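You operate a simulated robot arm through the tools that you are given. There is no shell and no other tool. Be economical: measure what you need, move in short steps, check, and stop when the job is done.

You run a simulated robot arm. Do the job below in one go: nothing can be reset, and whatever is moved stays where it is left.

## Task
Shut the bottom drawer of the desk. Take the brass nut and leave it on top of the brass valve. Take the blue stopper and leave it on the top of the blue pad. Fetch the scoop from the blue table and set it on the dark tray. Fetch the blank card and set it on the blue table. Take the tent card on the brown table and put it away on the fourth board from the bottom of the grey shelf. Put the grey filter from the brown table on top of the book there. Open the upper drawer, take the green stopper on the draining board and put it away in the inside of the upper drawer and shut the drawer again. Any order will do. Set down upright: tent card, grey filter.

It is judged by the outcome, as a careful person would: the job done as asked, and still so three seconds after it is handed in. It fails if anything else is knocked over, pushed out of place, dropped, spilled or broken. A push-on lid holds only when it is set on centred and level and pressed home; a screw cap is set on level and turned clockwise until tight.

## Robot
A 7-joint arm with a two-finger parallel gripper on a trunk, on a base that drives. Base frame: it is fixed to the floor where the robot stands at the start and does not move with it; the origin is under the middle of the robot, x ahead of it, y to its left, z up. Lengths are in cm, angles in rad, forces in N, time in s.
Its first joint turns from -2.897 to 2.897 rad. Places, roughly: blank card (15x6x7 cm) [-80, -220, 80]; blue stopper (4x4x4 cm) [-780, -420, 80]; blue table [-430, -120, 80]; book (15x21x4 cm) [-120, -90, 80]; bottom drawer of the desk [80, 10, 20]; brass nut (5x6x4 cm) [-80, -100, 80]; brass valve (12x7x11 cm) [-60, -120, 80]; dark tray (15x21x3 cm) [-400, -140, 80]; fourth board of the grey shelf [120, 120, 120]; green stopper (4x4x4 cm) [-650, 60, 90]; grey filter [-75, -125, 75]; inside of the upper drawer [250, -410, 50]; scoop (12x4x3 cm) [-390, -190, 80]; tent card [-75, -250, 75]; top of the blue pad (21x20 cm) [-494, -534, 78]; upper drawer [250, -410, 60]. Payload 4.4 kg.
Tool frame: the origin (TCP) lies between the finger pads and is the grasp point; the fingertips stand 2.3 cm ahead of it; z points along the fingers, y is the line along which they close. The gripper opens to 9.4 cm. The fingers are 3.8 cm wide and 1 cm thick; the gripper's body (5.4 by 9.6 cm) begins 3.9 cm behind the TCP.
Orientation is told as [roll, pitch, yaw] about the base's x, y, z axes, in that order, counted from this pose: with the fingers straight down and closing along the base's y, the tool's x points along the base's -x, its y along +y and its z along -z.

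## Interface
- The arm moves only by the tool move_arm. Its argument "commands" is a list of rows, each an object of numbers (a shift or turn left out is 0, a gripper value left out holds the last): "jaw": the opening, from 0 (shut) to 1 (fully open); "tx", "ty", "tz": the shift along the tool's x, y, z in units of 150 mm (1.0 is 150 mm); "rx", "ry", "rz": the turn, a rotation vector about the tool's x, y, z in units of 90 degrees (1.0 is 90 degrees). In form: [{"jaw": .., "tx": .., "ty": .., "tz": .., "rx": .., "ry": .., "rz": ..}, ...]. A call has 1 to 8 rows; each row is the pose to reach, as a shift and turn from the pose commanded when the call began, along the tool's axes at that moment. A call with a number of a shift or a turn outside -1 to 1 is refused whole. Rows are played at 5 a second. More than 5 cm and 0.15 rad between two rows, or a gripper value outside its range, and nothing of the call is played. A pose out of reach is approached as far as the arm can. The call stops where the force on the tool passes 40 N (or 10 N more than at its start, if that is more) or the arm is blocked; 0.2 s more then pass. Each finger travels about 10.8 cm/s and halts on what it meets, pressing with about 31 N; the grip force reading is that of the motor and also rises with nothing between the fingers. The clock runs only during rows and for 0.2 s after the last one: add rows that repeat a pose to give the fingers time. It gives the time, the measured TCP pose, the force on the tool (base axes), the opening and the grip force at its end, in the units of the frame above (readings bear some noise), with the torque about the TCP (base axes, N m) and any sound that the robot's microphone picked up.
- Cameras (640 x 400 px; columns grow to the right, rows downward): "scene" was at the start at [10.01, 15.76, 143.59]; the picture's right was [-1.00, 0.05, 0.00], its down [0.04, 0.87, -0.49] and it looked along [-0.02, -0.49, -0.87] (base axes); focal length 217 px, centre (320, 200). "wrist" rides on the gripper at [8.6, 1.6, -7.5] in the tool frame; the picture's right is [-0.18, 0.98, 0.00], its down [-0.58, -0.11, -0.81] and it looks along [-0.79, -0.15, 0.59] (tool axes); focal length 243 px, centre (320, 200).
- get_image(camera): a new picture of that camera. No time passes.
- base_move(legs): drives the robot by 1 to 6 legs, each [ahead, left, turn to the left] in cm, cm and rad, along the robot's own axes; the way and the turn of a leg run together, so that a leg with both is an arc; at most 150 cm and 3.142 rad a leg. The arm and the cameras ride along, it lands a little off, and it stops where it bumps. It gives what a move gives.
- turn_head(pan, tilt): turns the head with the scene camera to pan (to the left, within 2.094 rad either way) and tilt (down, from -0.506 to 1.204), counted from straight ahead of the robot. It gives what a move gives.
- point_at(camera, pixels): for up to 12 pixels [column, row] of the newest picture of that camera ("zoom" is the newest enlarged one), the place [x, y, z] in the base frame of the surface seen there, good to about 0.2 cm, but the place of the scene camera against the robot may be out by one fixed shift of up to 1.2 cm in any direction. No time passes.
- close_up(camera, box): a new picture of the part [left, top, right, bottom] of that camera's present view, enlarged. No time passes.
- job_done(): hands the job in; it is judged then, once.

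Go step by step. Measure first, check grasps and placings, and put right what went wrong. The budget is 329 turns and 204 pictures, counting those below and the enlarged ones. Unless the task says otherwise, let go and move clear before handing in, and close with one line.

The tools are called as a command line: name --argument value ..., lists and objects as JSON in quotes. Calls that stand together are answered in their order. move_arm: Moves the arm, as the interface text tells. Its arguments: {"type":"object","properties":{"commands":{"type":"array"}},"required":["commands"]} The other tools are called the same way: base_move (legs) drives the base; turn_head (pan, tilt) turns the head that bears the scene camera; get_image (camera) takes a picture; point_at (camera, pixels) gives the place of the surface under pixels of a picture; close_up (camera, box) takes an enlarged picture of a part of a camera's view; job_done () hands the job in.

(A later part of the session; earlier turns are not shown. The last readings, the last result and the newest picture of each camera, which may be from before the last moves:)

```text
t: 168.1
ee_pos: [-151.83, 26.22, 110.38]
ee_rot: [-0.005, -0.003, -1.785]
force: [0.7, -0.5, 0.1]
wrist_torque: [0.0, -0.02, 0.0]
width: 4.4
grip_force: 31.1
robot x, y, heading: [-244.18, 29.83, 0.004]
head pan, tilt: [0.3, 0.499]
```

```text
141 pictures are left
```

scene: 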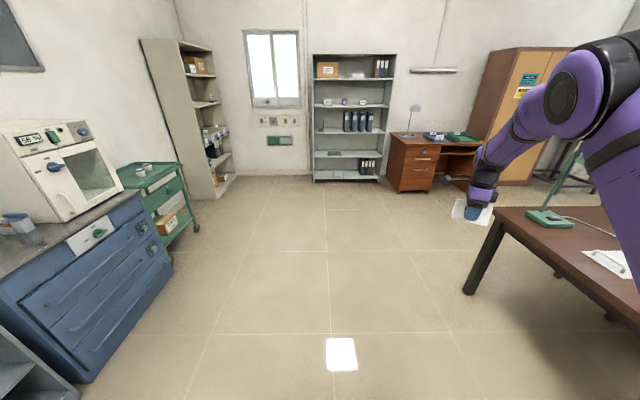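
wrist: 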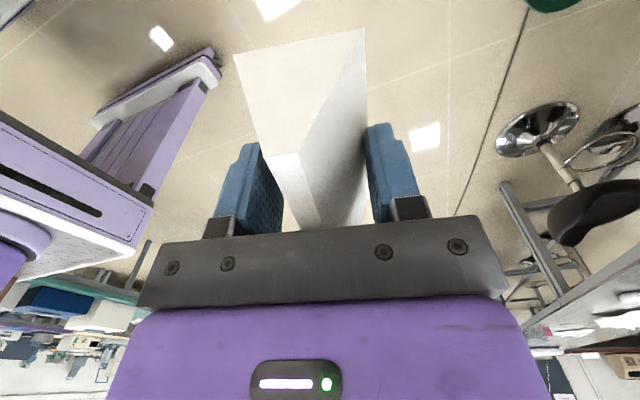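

The grip width creeps (4.67→4.40: the card slips slowly), so move promptly. Measure clearances.

point_at --camera "scene" --pixels '[[197, 230], [172, 270], [236, 180], [318, 180], [383, 178], [320, 107], [385, 106], [320, 80], [385, 78], [315, 55], [352, 103], [345, 100]]'

base_move --legs '[[110, 25, 0], [60, 25, 0]]'

turn_head --pan 0.25 --tilt 0.25

get_image --camera "scene"

```text
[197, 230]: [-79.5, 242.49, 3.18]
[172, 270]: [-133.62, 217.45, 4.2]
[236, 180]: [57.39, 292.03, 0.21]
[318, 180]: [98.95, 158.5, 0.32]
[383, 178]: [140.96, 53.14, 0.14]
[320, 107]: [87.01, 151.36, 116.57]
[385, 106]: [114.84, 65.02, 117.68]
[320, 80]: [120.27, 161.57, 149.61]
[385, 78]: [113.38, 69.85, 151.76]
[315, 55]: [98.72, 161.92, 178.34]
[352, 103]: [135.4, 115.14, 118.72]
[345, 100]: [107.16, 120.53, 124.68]
```

```text
t: 177.1
ee_pos: [18.74, 77.0, 110.47]
ee_rot: [-0.003, -0.004, -1.78]
force: [0.0, -0.2, -0.4]
wrist_torque: [0.03, 0.01, 0.02]
width: 4.32
grip_force: 31.1
robot x, y, heading: [-73.51, 79.78, 0.011]
head pan, tilt: [0.3, 0.499]
```

```text
t: 177.9
ee_pos: [18.67, 76.99, 110.28]
ee_rot: [-0.004, -0.003, -1.779]
force: [0.6, -0.1, -0.7]
wrist_torque: [0.01, -0.01, 0.03]
width: 4.3
grip_force: 31.4
robot x, y, heading: [-73.67, 79.83, 0.004]
head pan, tilt: [0.25, 0.25]
```

```text
140 pictures are left
```

scene: 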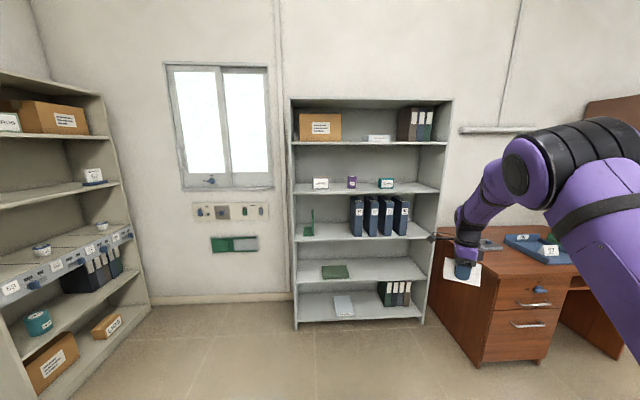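

Zoom on boards 4 and 5 to measure their edges and items.

close_up --camera "scene" --box '[280, 90, 460, 200]'

point_at --camera "zoom" --pixels '[[60, 360], [300, 365], [500, 362], [540, 355], [300, 190], [60, 190], [520, 195], [260, 335], [145, 325], [380, 335], [480, 340], [450, 320]]'

```text
3.56 times, centred on (370, 145) of scene
```

zoom: 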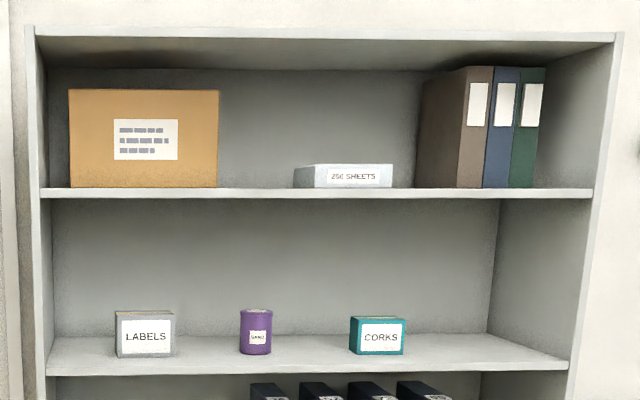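

```text
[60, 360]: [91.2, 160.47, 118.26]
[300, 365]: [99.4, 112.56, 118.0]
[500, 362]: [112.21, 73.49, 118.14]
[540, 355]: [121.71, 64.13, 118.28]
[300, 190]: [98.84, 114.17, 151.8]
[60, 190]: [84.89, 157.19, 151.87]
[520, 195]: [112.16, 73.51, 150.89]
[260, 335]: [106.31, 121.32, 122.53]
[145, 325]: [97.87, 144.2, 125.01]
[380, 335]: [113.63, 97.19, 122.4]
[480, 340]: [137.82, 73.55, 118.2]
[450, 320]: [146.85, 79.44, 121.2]
```

Board 4 top z≈118.3, board 5 underside ≈150; the free spot is right of CORKS, front edge direction (.311,-.95). Raise the arm and square up to the shelf.

move_arm --commands '[{"tz": -0.25, "rz": -0.05}, {"tz": -0.5, "rz": -0.1}, {"tz": -0.75, "rz": -0.136}, {"tz": -1.0, "rz": -0.136}]'

base_move --legs '[[0, 0, 0.312], [67, -52.8, 0]]'

turn_head --pan 0 --tilt 0.3

get_image --camera "scene"

get_image --camera "wrist"

```text
t: 178.9
ee_pos: [18.77, 77.32, 125.14]
ee_rot: [-0.006, -0.003, -1.567]
force: [-0.2, 0.5, -0.7]
wrist_torque: [-0.01, -0.02, -0.02]
width: 4.3
grip_force: 30.5
robot x, y, heading: [-73.54, 80.09, 0.008]
head pan, tilt: [0.25, 0.25]
```

```text
t: 184.4
ee_pos: [95.77, 83.32, 125.33]
ee_rot: [-0.007, -0.003, -1.213]
force: [0.9, 0.8, 0.3]
wrist_torque: [-0.02, 0.02, -0.01]
width: 4.26
grip_force: 31.1
robot x, y, heading: [8.44, 54.2, 0.362]
head pan, tilt: [0.25, 0.25]
```

```text
t: 185.2
ee_pos: [95.7, 83.36, 125.35]
ee_rot: [-0.006, -0.004, -1.212]
force: [0.5, 0.8, 0.2]
wrist_torque: [-0.02, -0.03, 0.03]
width: 4.23
grip_force: 30.9
robot x, y, heading: [8.17, 54.13, 0.358]
head pan, tilt: [0.0, 0.3]
```

```text
138 pictures are left
```

scene: 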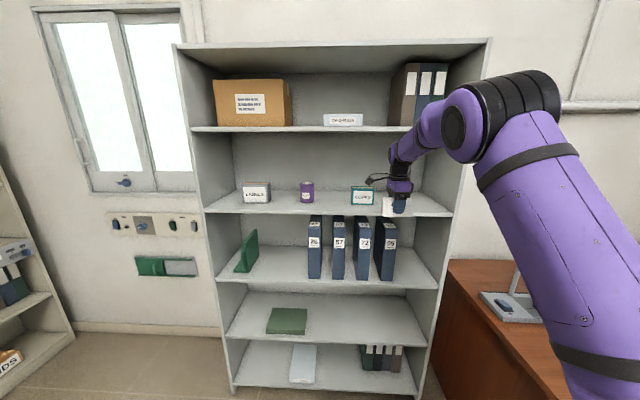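

```text
137 pictures are left
```

wrist: 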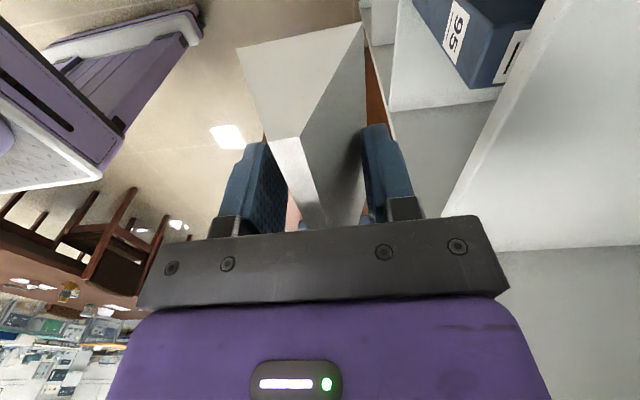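

Measure the shelf's front edge and card bottom with the wrist camera.

point_at --camera "wrist" --pixels '[[560, 150], [446, 215], [525, 55], [505, 95], [242, 52], [358, 28], [500, 300], [470, 250], [400, 100]]'

close_up --camera "scene" --box '[340, 90, 500, 230]'

```text
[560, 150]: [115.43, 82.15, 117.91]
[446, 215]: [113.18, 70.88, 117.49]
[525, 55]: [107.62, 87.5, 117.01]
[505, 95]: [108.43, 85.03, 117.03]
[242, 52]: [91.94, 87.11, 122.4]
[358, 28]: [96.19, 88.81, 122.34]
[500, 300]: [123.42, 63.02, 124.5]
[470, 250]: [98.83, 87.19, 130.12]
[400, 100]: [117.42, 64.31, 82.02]
```

```text
2.86 times, centred on (420, 160) of scene
```

zoom: 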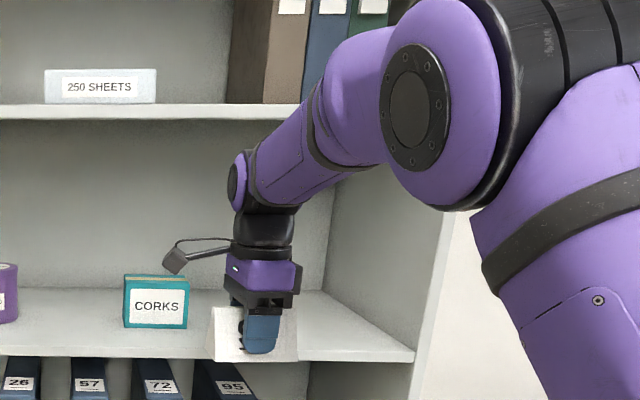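

point_at --camera "zoom" --pixels '[[240, 160], [250, 150], [280, 120], [320, 75], [360, 40], [430, 10], [200, 108], [310, 160]]'

```text
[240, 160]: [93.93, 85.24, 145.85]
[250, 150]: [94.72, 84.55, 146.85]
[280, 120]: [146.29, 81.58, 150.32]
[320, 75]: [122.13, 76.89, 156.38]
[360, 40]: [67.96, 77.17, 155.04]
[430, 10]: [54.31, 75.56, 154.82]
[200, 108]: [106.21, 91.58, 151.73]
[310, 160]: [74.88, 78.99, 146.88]
```

The wrist tops out ~21.5 cm above TCP, so it fits under board 5. Shift 10.5 cm right, square up, then go in 8 cm and check.

move_arm --commands '[{"tx": -0.2, "rz": 0.022}, {"tx": -0.4, "ty": -0.01, "rz": 0.022}, {"tx": -0.55, "ty": -0.02, "rz": 0.022, "tz": 0.05}, {"tx": -0.7, "ty": -0.025, "rz": 0.022, "tz": 0.08}]'

move_arm --commands '[{"ty": 0.2}, {"ty": 0.4}, {"ty": 0.55}]'

get_image --camera "scene"

get_image --camera "wrist"

```text
t: 186.2
ee_pos: [99.02, 73.42, 124.27]
ee_rot: [-0.005, -0.003, -1.244]
force: [-0.6, -0.3, -0.4]
wrist_torque: [-0.02, 0.02, -0.02]
width: 4.24
grip_force: 30.6
robot x, y, heading: [8.26, 53.82, 0.362]
head pan, tilt: [0.0, 0.3]
```

```text
t: 187.0
ee_pos: [106.92, 75.84, 124.15]
ee_rot: [-0.005, -0.003, -1.248]
force: [-0.6, 1.0, 0.9]
wrist_torque: [0.0, 0.0, -0.02]
width: 4.22
grip_force: 30.7
robot x, y, heading: [8.45, 53.94, 0.363]
head pan, tilt: [0.0, 0.3]
```

```text
135 pictures are left
```

scene: 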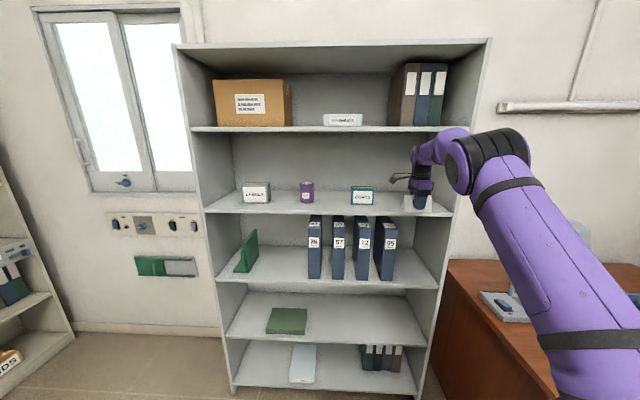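

```text
134 pictures are left
```

wrist: 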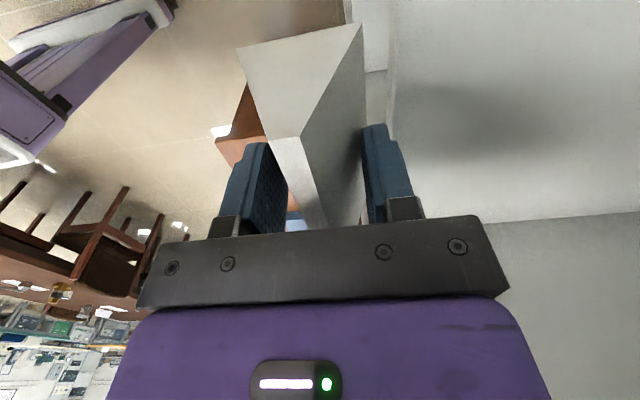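

Check the elbow joint's distance to the shelf before going in.

point_at --camera "scene" --pixels '[[450, 150], [450, 170], [445, 140], [470, 130], [500, 130], [420, 145], [430, 160]]'

```text
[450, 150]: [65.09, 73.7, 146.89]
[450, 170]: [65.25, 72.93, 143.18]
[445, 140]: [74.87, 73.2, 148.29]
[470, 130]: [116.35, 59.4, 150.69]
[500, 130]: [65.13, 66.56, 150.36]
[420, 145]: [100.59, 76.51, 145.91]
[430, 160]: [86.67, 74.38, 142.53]
```

Elbow is 40 cm clear. Go in 8 cm and lower toward the board.

move_arm --commands '[{"ty": 0.2}, {"ty": 0.4}, {"ty": 0.53}, {"ty": 0.53, "tz": 0.08}, {"ty": 0.53, "tz": 0.14}]'

get_image --camera "wrist"

```text
t: 188.2
ee_pos: [113.71, 78.13, 121.77]
ee_rot: [-0.004, -0.005, -1.249]
force: [-0.3, 0.4, -0.8]
wrist_torque: [0.0, 0.0, 0.02]
width: 4.23
grip_force: 31.1
out of reach, approached as far as the arm can: row 3, 4, 5
robot x, y, heading: [8.24, 53.61, 0.363]
head pan, tilt: [0.0, 0.3]
```

```text
133 pictures are left
```

wrist: 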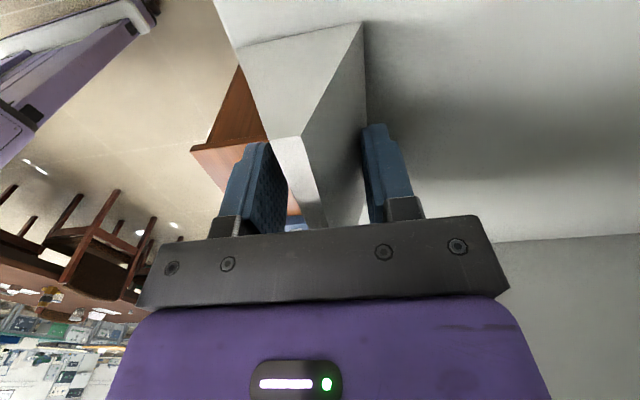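

Arm's at its limit; depth 2.8 cm. Drive base 2.5 cm forward to set it deeper.

base_move --legs '[[3, 0, 0]]'

get_image --camera "wrist"

point_at --camera "wrist" --pixels '[[242, 52], [357, 28], [225, 30], [450, 30], [300, 80]]'

```text
t: 189.0
ee_pos: [116.59, 79.22, 121.86]
ee_rot: [-0.005, -0.005, -1.247]
force: [1.2, 0.1, -0.5]
wrist_torque: [-0.01, 0.01, 0.0]
width: 4.21
grip_force: 30.9
robot x, y, heading: [10.97, 55.16, 0.36]
head pan, tilt: [0.0, 0.3]
```

```text
132 pictures are left
```

wrist: 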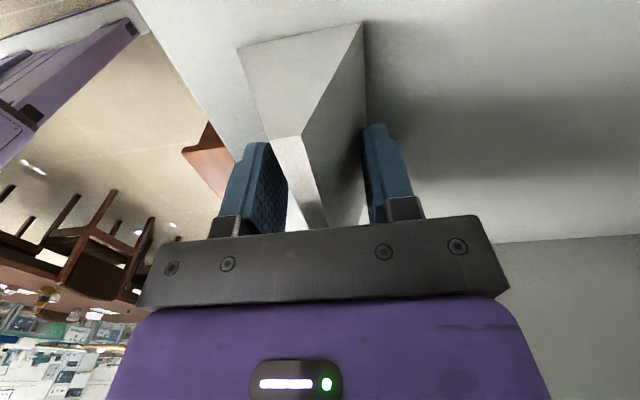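

```text
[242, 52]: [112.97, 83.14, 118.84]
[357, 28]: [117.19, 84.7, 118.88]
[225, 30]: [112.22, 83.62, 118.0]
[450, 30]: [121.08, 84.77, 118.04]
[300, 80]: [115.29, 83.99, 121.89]
```

Card bottom is 0.85 cm above the board and 3.7 cm inside the edge. Lower gently.

move_arm --commands '[{"tz": 0.03}, {"tz": 0.05}, {"tz": 0.06}, {"tz": 0.065}]'

```text
t: 189.9
ee_pos: [116.67, 79.3, 121.48]
ee_rot: [0.005, -0.003, -1.246]
force: [1.5, 0.1, 7.8]
wrist_torque: [0.21, 0.13, -0.02]
width: 4.2
grip_force: 31.0
robot x, y, heading: [11.07, 54.84, 0.359]
head pan, tilt: [0.0, 0.3]
stopped in row 4: the force on the tool passed its limit at 43 N (the readings are from after the stop); the commanded pose is now the measured one
```

get_image --camera "wrist"

close_up --camera "scene" --box '[360, 120, 480, 225]'

point_at --camera "wrist" --pixels '[[242, 52], [357, 28], [225, 30], [365, 100], [369, 60]]'

```text
131 pictures are left
```

wrist: 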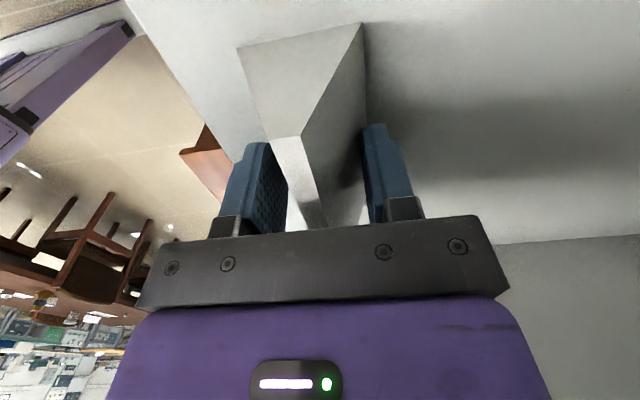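

```text
3.81 times, centred on (420, 172) of scene
```

zoom: 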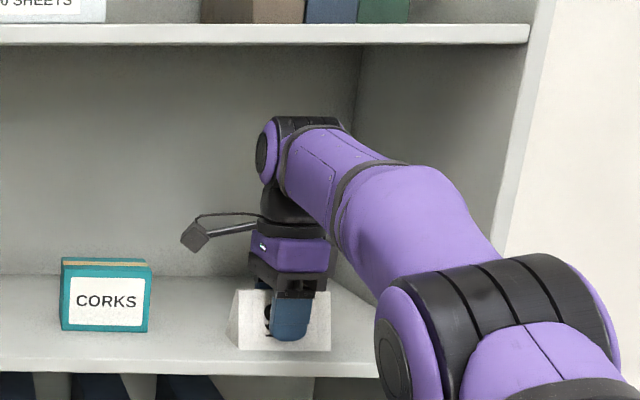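

```text
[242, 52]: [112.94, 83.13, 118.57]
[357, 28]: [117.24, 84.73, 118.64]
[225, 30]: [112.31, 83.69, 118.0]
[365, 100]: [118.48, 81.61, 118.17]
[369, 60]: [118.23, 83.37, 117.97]
```

The card is on (or within ~2 mm of) the board. Open gently and check.

move_arm --commands '[{"jaw": 0.5}, {"jaw": 0.55}, {"jaw": 0.65}, {"jaw": 0.75}, {"jaw": 0.85}]'

get_image --camera "wrist"

```text
t: 191.1
ee_pos: [116.67, 79.17, 121.41]
ee_rot: [0.003, -0.003, -1.245]
force: [-0.3, -0.4, 0.2]
wrist_torque: [0.01, 0.0, 0.06]
width: 7.98
grip_force: 0.1
robot x, y, heading: [10.88, 54.83, 0.36]
head pan, tilt: [0.0, 0.3]
```

```text
129 pictures are left
```

wrist: 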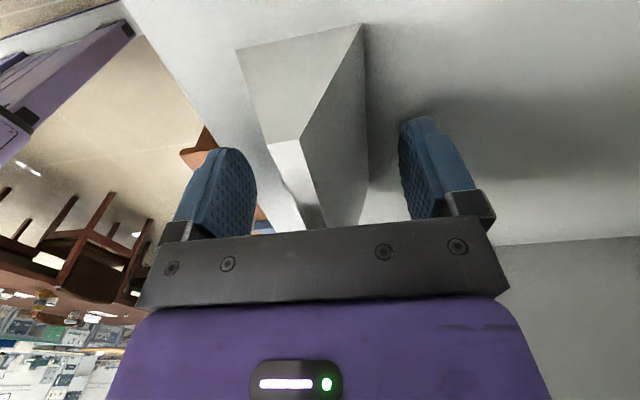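

Card stands on the board. Raise slightly, then slide sideways off its end with the base.

move_arm --commands '[{"jaw": 0.9, "tz": -0.03}, {"tz": -0.06}]'

base_move --legs '[[0, -8.5, 0]]'

get_image --camera "wrist"

```text
t: 191.7
ee_pos: [116.55, 79.21, 122.25]
ee_rot: [0.004, -0.004, -1.247]
force: [-0.3, 0.4, -0.5]
wrist_torque: [0.01, 0.04, -0.03]
width: 8.46
grip_force: 0.0
robot x, y, heading: [11.11, 55.08, 0.361]
head pan, tilt: [0.0, 0.3]
```

```text
t: 192.8
ee_pos: [119.61, 71.15, 122.36]
ee_rot: [0.005, -0.004, -1.248]
force: [0.1, 0.7, 0.0]
wrist_torque: [-0.01, 0.0, 0.04]
width: 8.46
grip_force: 0.0
robot x, y, heading: [14.03, 46.83, 0.357]
head pan, tilt: [0.0, 0.3]
```

```text
128 pictures are left
```

wrist: 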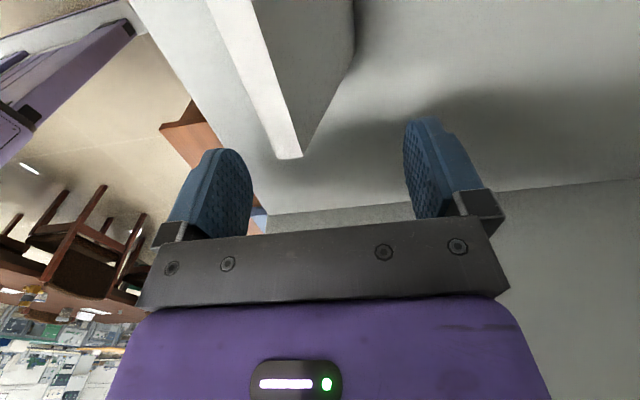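

Clear of the card's end. Back straight out and look.

base_move --legs '[[-35, 0, 0]]'

close_up --camera "scene" --box '[160, 40, 500, 400]'

```text
t: 195.1
ee_pos: [85.87, 58.26, 122.2]
ee_rot: [0.003, -0.003, -1.25]
force: [1.0, -0.2, -0.2]
wrist_torque: [-0.01, -0.02, -0.02]
width: 8.45
grip_force: 0.1
robot x, y, heading: [-20.0, 34.36, 0.355]
head pan, tilt: [0.0, 0.3]
```

```text
1.11 times, centred on (330, 220) of scene
```

zoom: 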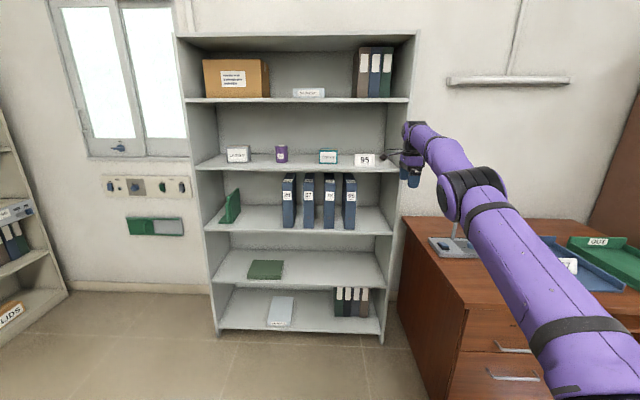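

"95" stands on board 4. Now head back for the blank card: move away from the shelf, and retract the arm to carry pose.

base_move --legs '[[-22, 5, 0], [0, 52, 0]]'

move_arm --commands '[{"ty": -0.3, "tz": 0.1}, {"ty": -0.6, "tz": 0.25}, {"ty": -0.85, "tz": 0.4}, {"ty": -1.0, "tz": 0.6}, {"ty": -1.0, "tz": 0.8}]'

base_move --legs '[[-100, 21, 0], [-100, 21, -0.036]]'

```text
t: 199.4
ee_pos: [45.6, 103.09, 122.34]
ee_rot: [0.005, -0.005, -1.253]
force: [0.1, -0.2, -0.1]
wrist_torque: [0.0, -0.01, 0.0]
width: 8.48
grip_force: 0.1
robot x, y, heading: [-60.03, 79.73, 0.357]
head pan, tilt: [0.0, 0.3]
```

```text
refused: row 2 steps farther than a row can; nothing moved
```

```text
t: 209.6
ee_pos: [-156.75, 70.6, 122.16]
ee_rot: [0.004, -0.005, -1.288]
force: [0.3, 0.0, 0.0]
wrist_torque: [-0.03, 0.0, 0.0]
width: 8.45
grip_force: 0.0
robot x, y, heading: [-263.01, 50.38, 0.32]
head pan, tilt: [0.0, 0.3]
```

Retract the arm, then drive down the west side to the cards' station.

move_arm --commands '[{"ty": -0.3, "tz": 0.1}, {"ty": -0.58, "tz": 0.22}, {"ty": -0.85, "tz": 0.35}, {"ty": -1.0, "tz": 0.6}, {"ty": -1.0, "tz": 0.8}]'

base_move --legs '[[-25.5, -101, 0], [-25.5, -101, 0], [-25.5, -101, 0], [66, -8, 0]]'

get_image --camera "wrist"

```text
t: 210.8
ee_pos: [-171.15, 66.29, 110.3]
ee_rot: [0.007, -0.002, -1.288]
force: [0.8, 0.1, -0.4]
wrist_torque: [-0.03, 0.02, 0.08]
width: 8.44
grip_force: 0.2
robot x, y, heading: [-263.16, 50.52, 0.324]
head pan, tilt: [0.0, 0.3]
```

```text
t: 229.4
ee_pos: [-84.69, -231.9, 110.29]
ee_rot: [0.003, -0.002, -1.281]
force: [0.3, -0.3, -0.4]
wrist_torque: [-0.04, -0.02, 0.03]
width: 8.49
grip_force: 0.1
robot x, y, heading: [-175.79, -247.86, 0.326]
head pan, tilt: [0.0, 0.3]
```

```text
126 pictures are left
```

wrist: 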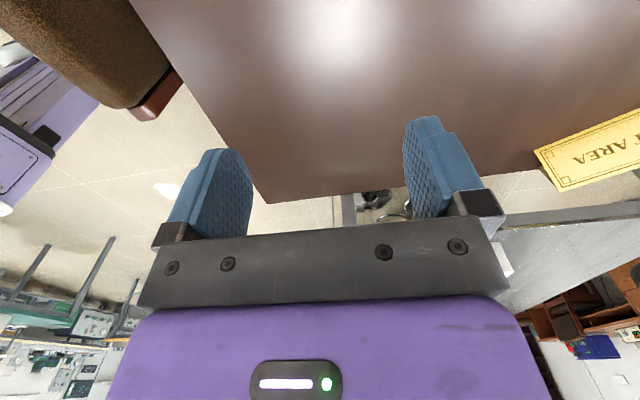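

Camera looks south past the card. Move over the blank card at height.

move_arm --commands '[{"tx": 0.24, "ty": 0.15, "rz": -0.03, "jaw": 1}, {"tx": 0.48, "ty": 0.3, "rz": -0.06}, {"tx": 0.71, "ty": 0.45, "rz": -0.076}, {"tx": 0.85, "ty": 0.511, "rz": -0.076, "tz": 0.1}]'

get_image --camera "wrist"

```text
t: 230.4
ee_pos: [-80.91, -217.56, 108.68]
ee_rot: [0.003, -0.004, -1.162]
force: [0.0, -0.4, 1.7]
wrist_torque: [0.03, -0.02, 0.0]
width: 9.4
grip_force: 0.1
robot x, y, heading: [-176.32, -247.86, 0.326]
head pan, tilt: [0.0, 0.3]
```

```text
125 pictures are left
```

wrist: 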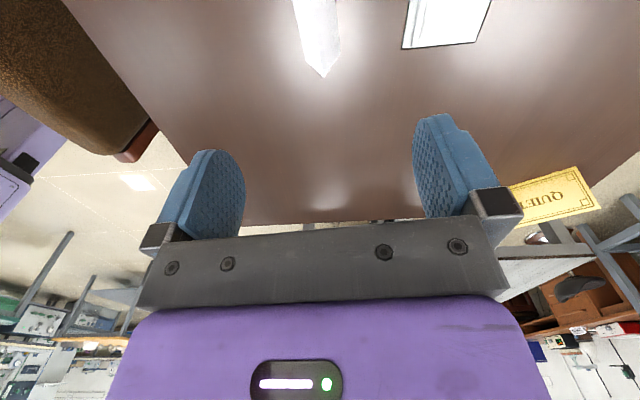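

close_up --camera "wrist" --box '[270, 0, 370, 90]'

point_at --camera "zoom" --pixels '[[338, 330], [330, 330], [300, 200], [345, 20], [230, 230], [440, 180], [310, 320], [250, 20]]'

```text
4.44 times, centred on (320, 45) of wrist
```

zoom: 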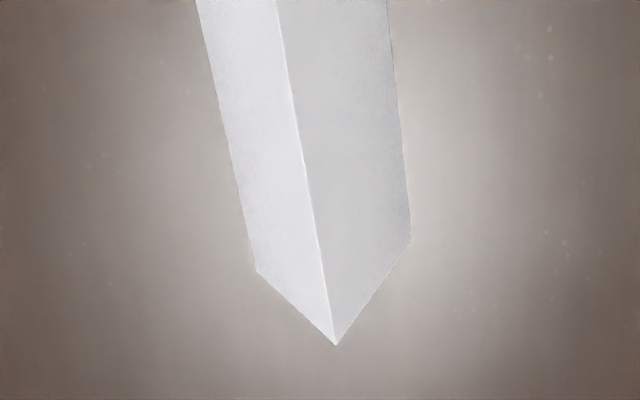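

```text
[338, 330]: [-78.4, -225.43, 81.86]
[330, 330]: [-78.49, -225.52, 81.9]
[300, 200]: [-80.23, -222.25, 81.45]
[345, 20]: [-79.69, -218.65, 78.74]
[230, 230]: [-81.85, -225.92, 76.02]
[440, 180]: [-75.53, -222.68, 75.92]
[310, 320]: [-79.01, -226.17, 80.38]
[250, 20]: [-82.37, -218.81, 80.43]
```

point_at --camera "zoom" --pixels '[[277, 8], [303, 165], [325, 285], [335, 338], [260, 268], [408, 236], [222, 120], [397, 120], [203, 15], [386, 10]]'

```text
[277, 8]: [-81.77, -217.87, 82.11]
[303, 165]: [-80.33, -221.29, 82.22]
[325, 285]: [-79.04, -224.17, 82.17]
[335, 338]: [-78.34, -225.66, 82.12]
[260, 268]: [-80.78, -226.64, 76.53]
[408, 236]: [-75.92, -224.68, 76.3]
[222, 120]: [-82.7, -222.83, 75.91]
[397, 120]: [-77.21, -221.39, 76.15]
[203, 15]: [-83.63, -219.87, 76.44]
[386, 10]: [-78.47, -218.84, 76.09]
```

Ridge direction (-.403,.915), centre ≈ (-81.15,-219.05). Align and descend.

move_arm --commands '[{"tx": -0.085, "ty": -0.054, "tz": 0.1}, {"tx": -0.085, "ty": -0.054, "tz": 0.4}, {"tx": -0.085, "ty": -0.054, "tz": 0.7}, {"tx": -0.085, "ty": -0.054, "tz": 1.0}]'

move_arm --commands '[{"tz": 0.25}, {"tz": 0.5}, {"tz": 0.6}]'

get_image --camera "wrist"

point_at --camera "wrist" --pixels '[[300, 40], [320, 120], [330, 180]]'

```text
t: 231.4
ee_pos: [-81.18, -219.09, 93.96]
ee_rot: [0.005, -0.006, -1.162]
force: [-0.6, -0.5, 0.8]
wrist_torque: [0.0, -0.01, 0.06]
width: 9.4
grip_force: 0.0
robot x, y, heading: [-176.45, -248.34, 0.325]
head pan, tilt: [0.0, 0.3]
```

```text
t: 232.2
ee_pos: [-81.13, -218.77, 84.9]
ee_rot: [0.002, -0.004, -1.163]
force: [-1.7, -0.2, -0.2]
wrist_torque: [-0.02, -0.05, -0.05]
width: 9.41
grip_force: 0.1
robot x, y, heading: [-176.65, -248.35, 0.328]
head pan, tilt: [0.0, 0.3]
```

```text
123 pictures are left
```

wrist: 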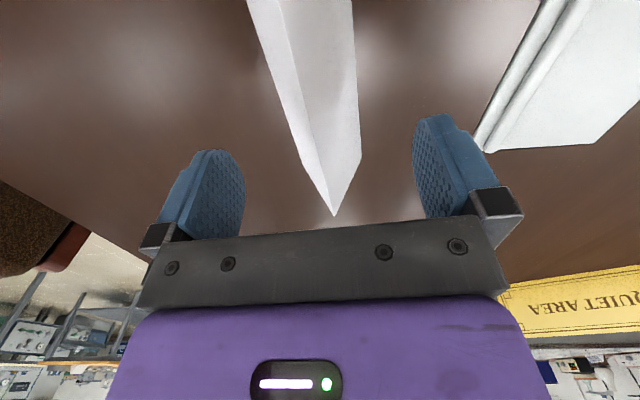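

```text
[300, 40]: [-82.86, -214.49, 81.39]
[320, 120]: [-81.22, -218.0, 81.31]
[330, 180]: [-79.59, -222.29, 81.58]
```

The white sheet on the right is near the right finger; narrow the opening. Check its position.

point_at --camera "wrist" --pixels '[[485, 140], [520, 60], [430, 210]]'

move_arm --commands '[{"jaw": 0.75}, {"jaw": 0.75}]'

```text
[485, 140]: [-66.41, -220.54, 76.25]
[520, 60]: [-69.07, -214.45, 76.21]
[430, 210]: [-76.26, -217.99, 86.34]
```

```text
t: 232.8
ee_pos: [-81.12, -218.88, 84.84]
ee_rot: [0.003, -0.005, -1.16]
force: [-0.6, 0.1, -0.2]
wrist_torque: [-0.03, -0.02, 0.0]
width: 7.04
grip_force: 0.1
robot x, y, heading: [-176.49, -248.19, 0.325]
head pan, tilt: [0.0, 0.3]
```

move_arm --commands '[{"tz": 0.15}, {"tz": 0.3}, {"tz": 0.39}, {"tz": 0.405}, {"tz": 0.405, "jaw": 0.5}, {"tz": 0.405, "jaw": 0.25}, {"tz": 0.405, "jaw": 0}, {"tz": 0.405}]'

move_arm --commands '[{"tz": -0.05}, {"tz": -0.1}, {"tz": -0.3}, {"tz": -0.6}, {"tz": -0.9}]'

get_image --camera "wrist"

```text
t: 234.6
ee_pos: [-80.98, -219.08, 78.69]
ee_rot: [0.004, -0.005, -1.161]
force: [-0.6, 0.4, 0.5]
wrist_torque: [-0.01, 0.01, -0.01]
width: 5.06
grip_force: 30.9
robot x, y, heading: [-176.39, -248.23, 0.323]
head pan, tilt: [0.0, 0.3]
```

```text
t: 235.8
ee_pos: [-81.1, -218.94, 92.14]
ee_rot: [0.005, -0.003, -1.162]
force: [-0.9, 0.3, -1.0]
wrist_torque: [-0.03, 0.02, 0.01]
width: 5.07
grip_force: 31.1
robot x, y, heading: [-176.63, -248.04, 0.328]
head pan, tilt: [0.0, 0.3]
```

```text
122 pictures are left
```

wrist: 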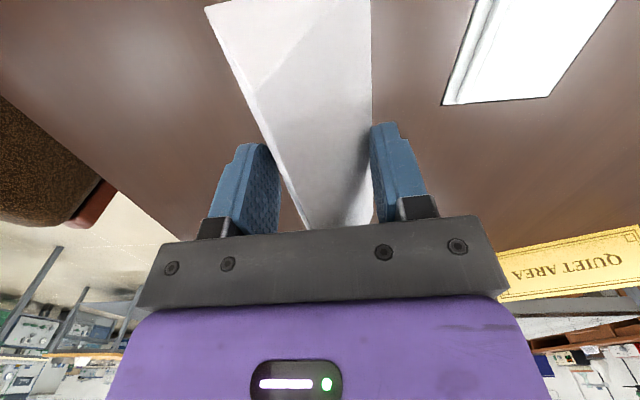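

Blank card held (5.07). Raise, back out, turn toward the blue table.

move_arm --commands '[{"tz": -0.3}, {"tz": -0.6}, {"tz": -0.9, "ty": -0.1}, {"tz": -1.0, "ty": -0.3}, {"tz": -1.0, "ty": -0.5}]'

base_move --legs '[[-75, 0, 0], [0, 0, 3.1]]'

turn_head --pan -0.1 --tilt 0.45

get_image --camera "scene"

```text
t: 237.0
ee_pos: [-87.77, -221.9, 107.12]
ee_rot: [0.0, -0.006, -1.163]
force: [-0.2, 0.1, -1.2]
wrist_torque: [-0.02, 0.01, 0.01]
width: 5.01
grip_force: 31.2
robot x, y, heading: [-176.47, -248.37, 0.332]
head pan, tilt: [0.0, 0.3]
```

```text
t: 248.2
ee_pos: [-334.95, -294.08, 107.23]
ee_rot: [0.003, -0.005, 1.936]
force: [-0.2, 0.4, 0.2]
wrist_torque: [-0.01, 0.0, 0.0]
width: 4.75
grip_force: 31.4
robot x, y, heading: [-245.55, -271.89, -2.858]
head pan, tilt: [0.0, 0.3]
```

```text
t: 248.9
ee_pos: [-335.06, -294.04, 107.24]
ee_rot: [0.003, -0.004, 1.937]
force: [-0.1, -0.2, -0.6]
wrist_torque: [-0.03, 0.0, 0.02]
width: 4.75
grip_force: 31.0
robot x, y, heading: [-245.7, -271.59, -2.859]
head pan, tilt: [-0.099, 0.45]
```

```text
121 pictures are left
```

scene: 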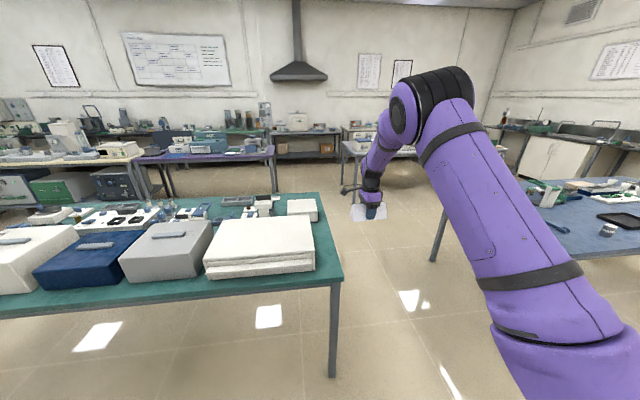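

Blue table is to the right. Pan right.

turn_head --pan -0.75 --tilt 0.45

get_image --camera "scene"

```text
t: 250.0
ee_pos: [-335.11, -294.06, 107.19]
ee_rot: [0.003, -0.005, 1.937]
force: [-0.8, -0.2, 0.6]
wrist_torque: [0.03, -0.02, -0.01]
width: 4.77
grip_force: 30.9
robot x, y, heading: [-245.0, -271.58, -2.857]
head pan, tilt: [-0.75, 0.45]
```

```text
120 pictures are left
```

scene: 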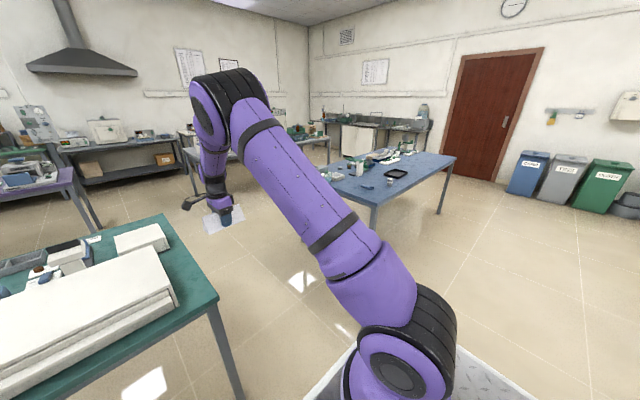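

close_up --camera "scene" --box '[290, 135, 470, 240]'

point_at --camera "zoom" --pixels '[[300, 250], [570, 90], [405, 58], [130, 170], [375, 135], [420, 160], [280, 185], [300, 325], [535, 300]]'

```text
3.56 times, centred on (380, 188) of scene
```

zoom: 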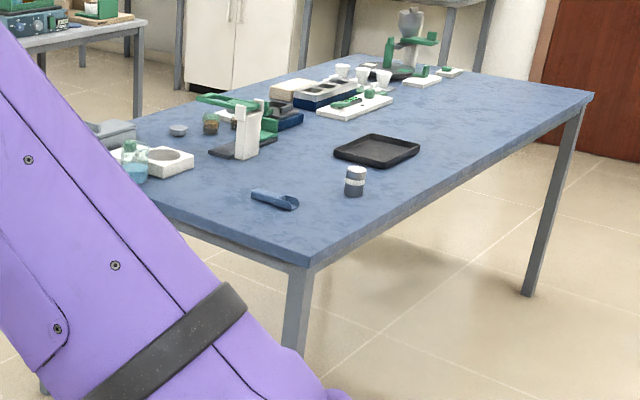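

```text
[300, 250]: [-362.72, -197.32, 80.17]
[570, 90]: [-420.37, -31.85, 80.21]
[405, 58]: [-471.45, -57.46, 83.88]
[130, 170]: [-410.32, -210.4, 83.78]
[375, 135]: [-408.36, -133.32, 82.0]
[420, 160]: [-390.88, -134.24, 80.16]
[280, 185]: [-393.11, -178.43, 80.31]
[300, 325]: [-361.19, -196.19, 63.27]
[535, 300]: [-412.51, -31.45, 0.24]
```

Blue table top z≈80.15; SE corner (-361,-199), NE corner (-420,-30); free area by the NE part. Drive there.

base_move --legs '[[0, -110, 0], [19, -33, 0], [19, -30, 0.05]]'

turn_head --pan 0 --tilt 0.8

get_image --camera "scene"

```text
t: 259.5
ee_pos: [-418.33, -142.72, 107.25]
ee_rot: [0.004, -0.005, 1.978]
force: [0.9, 0.7, -0.1]
wrist_torque: [0.01, 0.02, 0.01]
width: 4.53
grip_force: 31.0
robot x, y, heading: [-329.91, -116.68, -2.816]
head pan, tilt: [-0.75, 0.45]
```

```text
t: 260.6
ee_pos: [-418.39, -142.68, 107.14]
ee_rot: [0.003, -0.006, 1.978]
force: [-0.3, -0.9, -0.5]
wrist_torque: [-0.02, 0.01, 0.01]
width: 4.5
grip_force: 30.7
robot x, y, heading: [-329.38, -116.88, -2.819]
head pan, tilt: [0.0, 0.799]
```

```text
118 pictures are left
```

scene: 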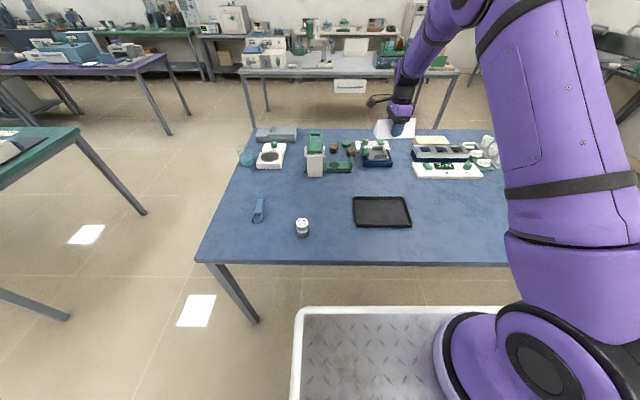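

close_up --camera "scene" --box '[200, 120, 520, 270]'

point_at --camera "scene" --pixels '[[455, 215], [480, 240], [412, 226], [405, 197], [354, 197], [358, 227], [303, 230], [258, 212], [261, 200], [253, 222], [480, 180], [320, 200]]'

```text
2.00 times, centred on (360, 195) of scene
```

zoom: 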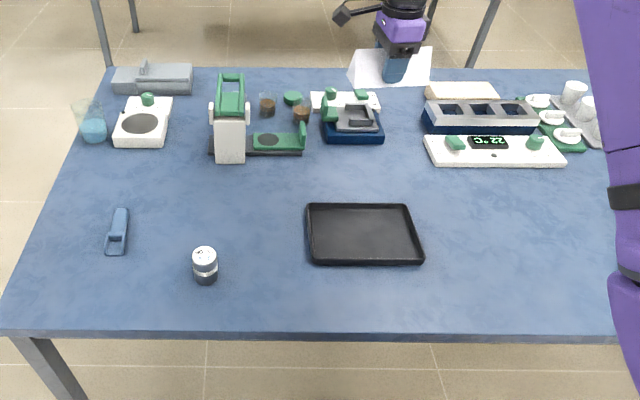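

```text
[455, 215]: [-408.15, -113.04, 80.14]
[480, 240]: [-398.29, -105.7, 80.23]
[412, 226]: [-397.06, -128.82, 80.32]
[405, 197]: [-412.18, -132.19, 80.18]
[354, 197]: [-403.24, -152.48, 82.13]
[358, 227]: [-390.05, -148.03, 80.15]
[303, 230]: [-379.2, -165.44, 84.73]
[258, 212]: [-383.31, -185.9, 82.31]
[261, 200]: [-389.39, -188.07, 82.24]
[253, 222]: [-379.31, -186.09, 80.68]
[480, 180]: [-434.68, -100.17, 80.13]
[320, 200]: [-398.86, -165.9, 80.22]
```

Free spot for the card near (-415,-100), clear of the tray. Carry it there.

move_arm --commands '[{"tx": -0.28, "ty": -0.148}, {"tx": -0.56, "ty": -0.296}, {"tx": -0.842, "ty": -0.444}]'

move_arm --commands '[{"tx": -0.28, "ty": -0.148}, {"tx": -0.56, "ty": -0.296}, {"tx": -0.842, "ty": -0.444}]'

move_arm --commands '[{"tx": -0.28, "ty": -0.148}, {"tx": -0.56, "ty": -0.296}, {"tx": -0.842, "ty": -0.444}, {"tx": -0.842, "ty": -0.444, "tz": 0.3}, {"tx": -0.842, "ty": -0.444, "tz": 0.6}, {"tx": -0.842, "ty": -0.444, "tz": 0.9}]'

get_image --camera "wrist"

get_image --camera "scene"

```text
t: 261.4
ee_pos: [-417.1, -128.73, 107.3]
ee_rot: [0.004, -0.006, 1.981]
force: [0.6, -1.2, 0.6]
wrist_torque: [0.08, 0.01, -0.05]
width: 4.45
grip_force: 31.0
robot x, y, heading: [-329.6, -116.44, -2.812]
head pan, tilt: [0.0, 0.799]
```

```text
t: 262.2
ee_pos: [-415.99, -114.5, 107.32]
ee_rot: [0.004, -0.007, 1.982]
force: [-0.5, -1.3, -0.4]
wrist_torque: [0.09, -0.02, 0.01]
width: 4.44
grip_force: 30.9
robot x, y, heading: [-329.55, -116.8, -2.814]
head pan, tilt: [0.0, 0.799]
```

```text
t: 263.6
ee_pos: [-415.07, -100.02, 93.93]
ee_rot: [0.004, -0.005, 1.979]
force: [0.4, -0.1, 0.7]
wrist_torque: [-0.05, 0.03, 0.0]
width: 4.44
grip_force: 31.1
robot x, y, heading: [-329.53, -116.55, -2.815]
head pan, tilt: [0.0, 0.799]
```

```text
116 pictures are left
```

wrist: 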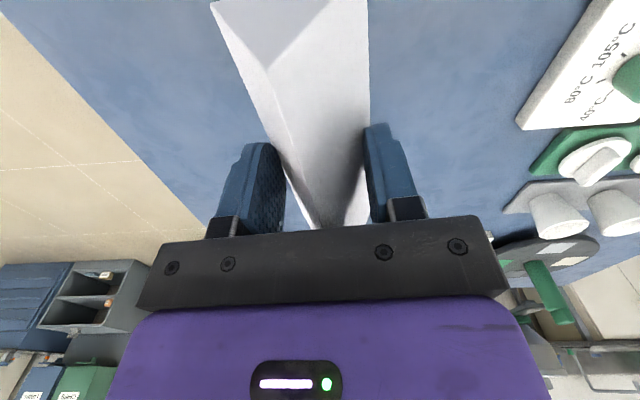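

```text
115 pictures are left
```

scene: 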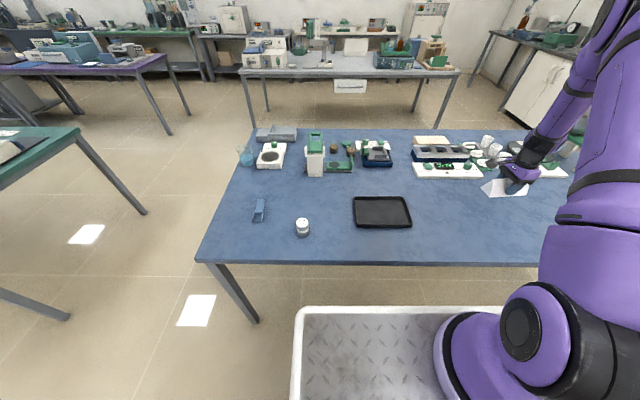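

Spot is clear. Lower the card.

move_arm --commands '[{"tz": 0.3}, {"tz": 0.55}, {"tz": 0.63}]'

get_image --camera "wrist"

point_at --camera "wrist" --pixels '[[213, 8], [222, 20], [365, 8], [180, 30], [300, 30]]'

```text
t: 264.4
ee_pos: [-415.14, -99.82, 84.55]
ee_rot: [0.003, -0.005, 1.979]
force: [0.3, 1.3, 0.1]
wrist_torque: [0.0, 0.01, 0.01]
width: 4.39
grip_force: 30.9
robot x, y, heading: [-329.87, -117.03, -2.814]
head pan, tilt: [0.0, 0.799]
```

```text
114 pictures are left
```

wrist: 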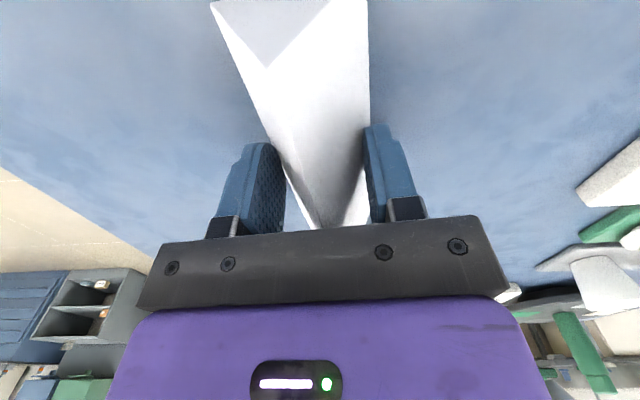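

```text
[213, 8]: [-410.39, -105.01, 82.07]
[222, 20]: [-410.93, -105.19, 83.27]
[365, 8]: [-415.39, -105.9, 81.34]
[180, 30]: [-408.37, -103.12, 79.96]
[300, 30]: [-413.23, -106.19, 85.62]
```

move_arm --commands '[{"tz": 0.03}, {"tz": 0.055}, {"tz": 0.07}, {"tz": 0.08}, {"tz": 0.09}]'

```text
t: 265.7
ee_pos: [-415.28, -99.73, 83.45]
ee_rot: [0.007, -0.006, 1.981]
force: [0.2, -0.4, 14.1]
wrist_torque: [-0.3, 0.07, 0.01]
width: 4.36
grip_force: 30.8
robot x, y, heading: [-329.63, -116.29, -2.816]
head pan, tilt: [0.0, 0.799]
stopped in row 5: the force on the tool passed its limit at 41 N (the readings are from after the stop); the commanded pose is now the measured one
```

Contact at the expected height. Release and lift.

move_arm --commands '[{"jaw": 0.5}, {"jaw": 0.6}, {"jaw": 0.75}, {"jaw": 0.75}, {"tz": -0.3}, {"tz": -0.6}, {"tz": -0.9}]'

get_image --camera "wrist"

```text
t: 267.3
ee_pos: [-415.13, -99.78, 96.64]
ee_rot: [0.003, -0.005, 1.978]
force: [-0.7, 1.3, -0.2]
wrist_torque: [-0.03, 0.0, -0.01]
width: 7.06
grip_force: 0.0
robot x, y, heading: [-329.44, -116.36, -2.812]
head pan, tilt: [0.0, 0.799]
```

```text
113 pictures are left
```

wrist: 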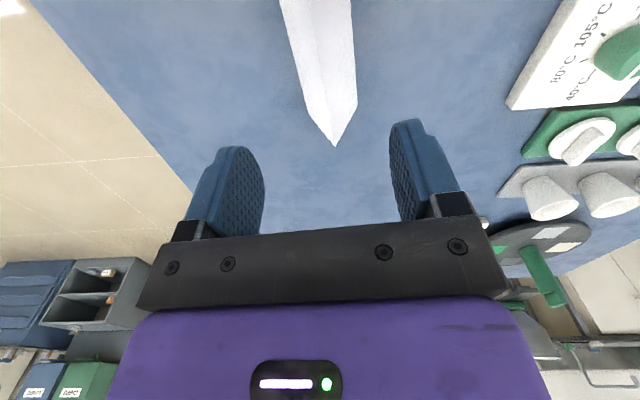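

Card stands on the blue table. Next the scoop: raise, shift the base, and turn the wrist.

move_arm --commands '[{"tz": -0.2, "rz": -0.09}, {"tz": -0.4, "rz": -0.18}, {"tz": -0.6, "rz": -0.27}, {"tz": -0.6, "rz": -0.36}, {"tz": -0.6, "rz": -0.45}, {"tz": -0.6, "rz": -0.54}, {"tz": -0.6, "rz": -0.63}, {"tz": -0.6, "rz": -0.72}]'

base_move --legs '[[-8, 0, 0], [0, 35, 0]]'

close_up --camera "scene" --box '[200, 120, 520, 290]'

```text
t: 269.1
ee_pos: [-415.05, -99.95, 105.85]
ee_rot: [-0.004, -0.01, 3.114]
force: [0.5, 1.0, 1.0]
wrist_torque: [-0.01, 0.0, -0.02]
width: 7.03
grip_force: 0.0
robot x, y, heading: [-329.79, -116.57, -2.816]
head pan, tilt: [0.0, 0.799]
```

```text
t: 272.0
ee_pos: [-396.34, -130.75, 105.71]
ee_rot: [-0.003, -0.007, 3.111]
force: [0.3, -0.1, -0.6]
wrist_torque: [0.03, -0.03, 0.03]
width: 7.03
grip_force: 0.0
robot x, y, heading: [-310.62, -147.81, -2.819]
head pan, tilt: [0.0, 0.799]
```

```text
2.00 times, centred on (360, 205) of scene
```

zoom: 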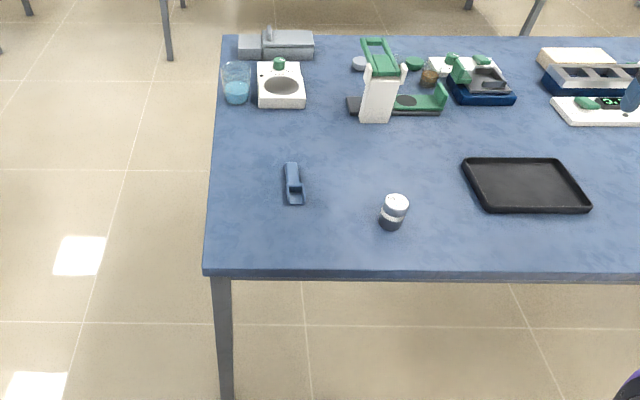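

Move the arm above the scoop in hops.

move_arm --commands '[{"tx": 0.05, "ty": 0.3}, {"tx": 0.1, "ty": 0.6}, {"tx": 0.15, "ty": 0.9}, {"tx": 0.2, "ty": 1.0}]'

move_arm --commands '[{"tx": 0.05, "ty": 0.3}, {"tx": 0.1, "ty": 0.6}, {"tx": 0.15, "ty": 0.9}, {"tx": 0.2, "ty": 1.0}]'

move_arm --commands '[{"tx": 0.05, "ty": 0.3}, {"tx": 0.1, "ty": 0.6}, {"tx": 0.15, "ty": 0.9}, {"tx": 0.2, "ty": 1.0}]'

get_image --camera "wrist"

```text
t: 273.0
ee_pos: [-393.84, -145.89, 105.43]
ee_rot: [-0.004, -0.01, 3.109]
force: [-0.5, 0.4, -0.1]
wrist_torque: [-0.04, 0.02, -0.03]
width: 7.04
grip_force: 0.1
robot x, y, heading: [-310.89, -147.26, -2.819]
head pan, tilt: [0.0, 0.799]
```

```text
t: 274.0
ee_pos: [-391.22, -160.97, 105.76]
ee_rot: [-0.004, -0.01, 3.11]
force: [0.0, 0.1, -0.3]
wrist_torque: [-0.03, -0.03, -0.03]
width: 7.06
grip_force: 0.1
robot x, y, heading: [-310.77, -147.62, -2.814]
head pan, tilt: [0.0, 0.799]
```

```text
t: 275.0
ee_pos: [-388.52, -175.81, 105.64]
ee_rot: [-0.002, -0.009, 3.109]
force: [0.1, 0.4, 0.4]
wrist_torque: [-0.01, -0.02, 0.03]
width: 7.06
grip_force: 0.1
robot x, y, heading: [-310.95, -147.28, -2.817]
head pan, tilt: [0.0, 0.799]
```

```text
111 pictures are left
```

wrist: 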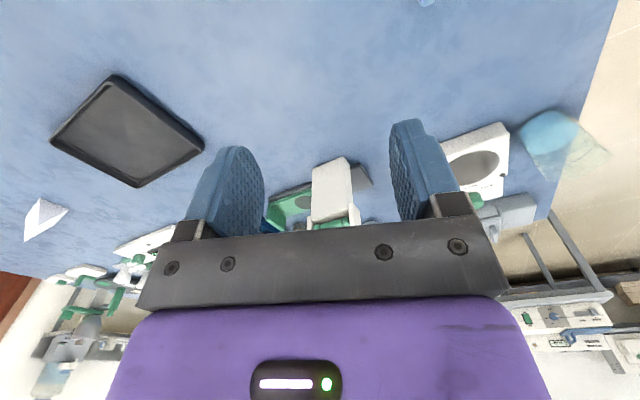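

Scoop barely at the top edge (425,0); pull back toward the robot.

move_arm --commands '[{"tx": 0.2, "ty": 0.15}, {"tx": 0.4, "ty": 0.3}, {"tx": 0.6, "ty": 0.45}]'

get_image --camera "wrist"

```text
t: 275.8
ee_pos: [-380.06, -182.86, 105.27]
ee_rot: [-0.003, -0.009, 3.107]
force: [-0.9, 1.3, -0.4]
wrist_torque: [-0.01, -0.04, 0.01]
width: 7.04
grip_force: 0.0
robot x, y, heading: [-310.65, -147.57, -2.811]
head pan, tilt: [0.0, 0.799]
```

```text
110 pictures are left
```

wrist: 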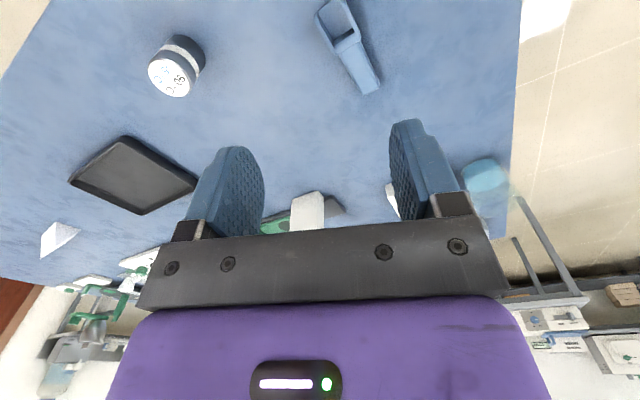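

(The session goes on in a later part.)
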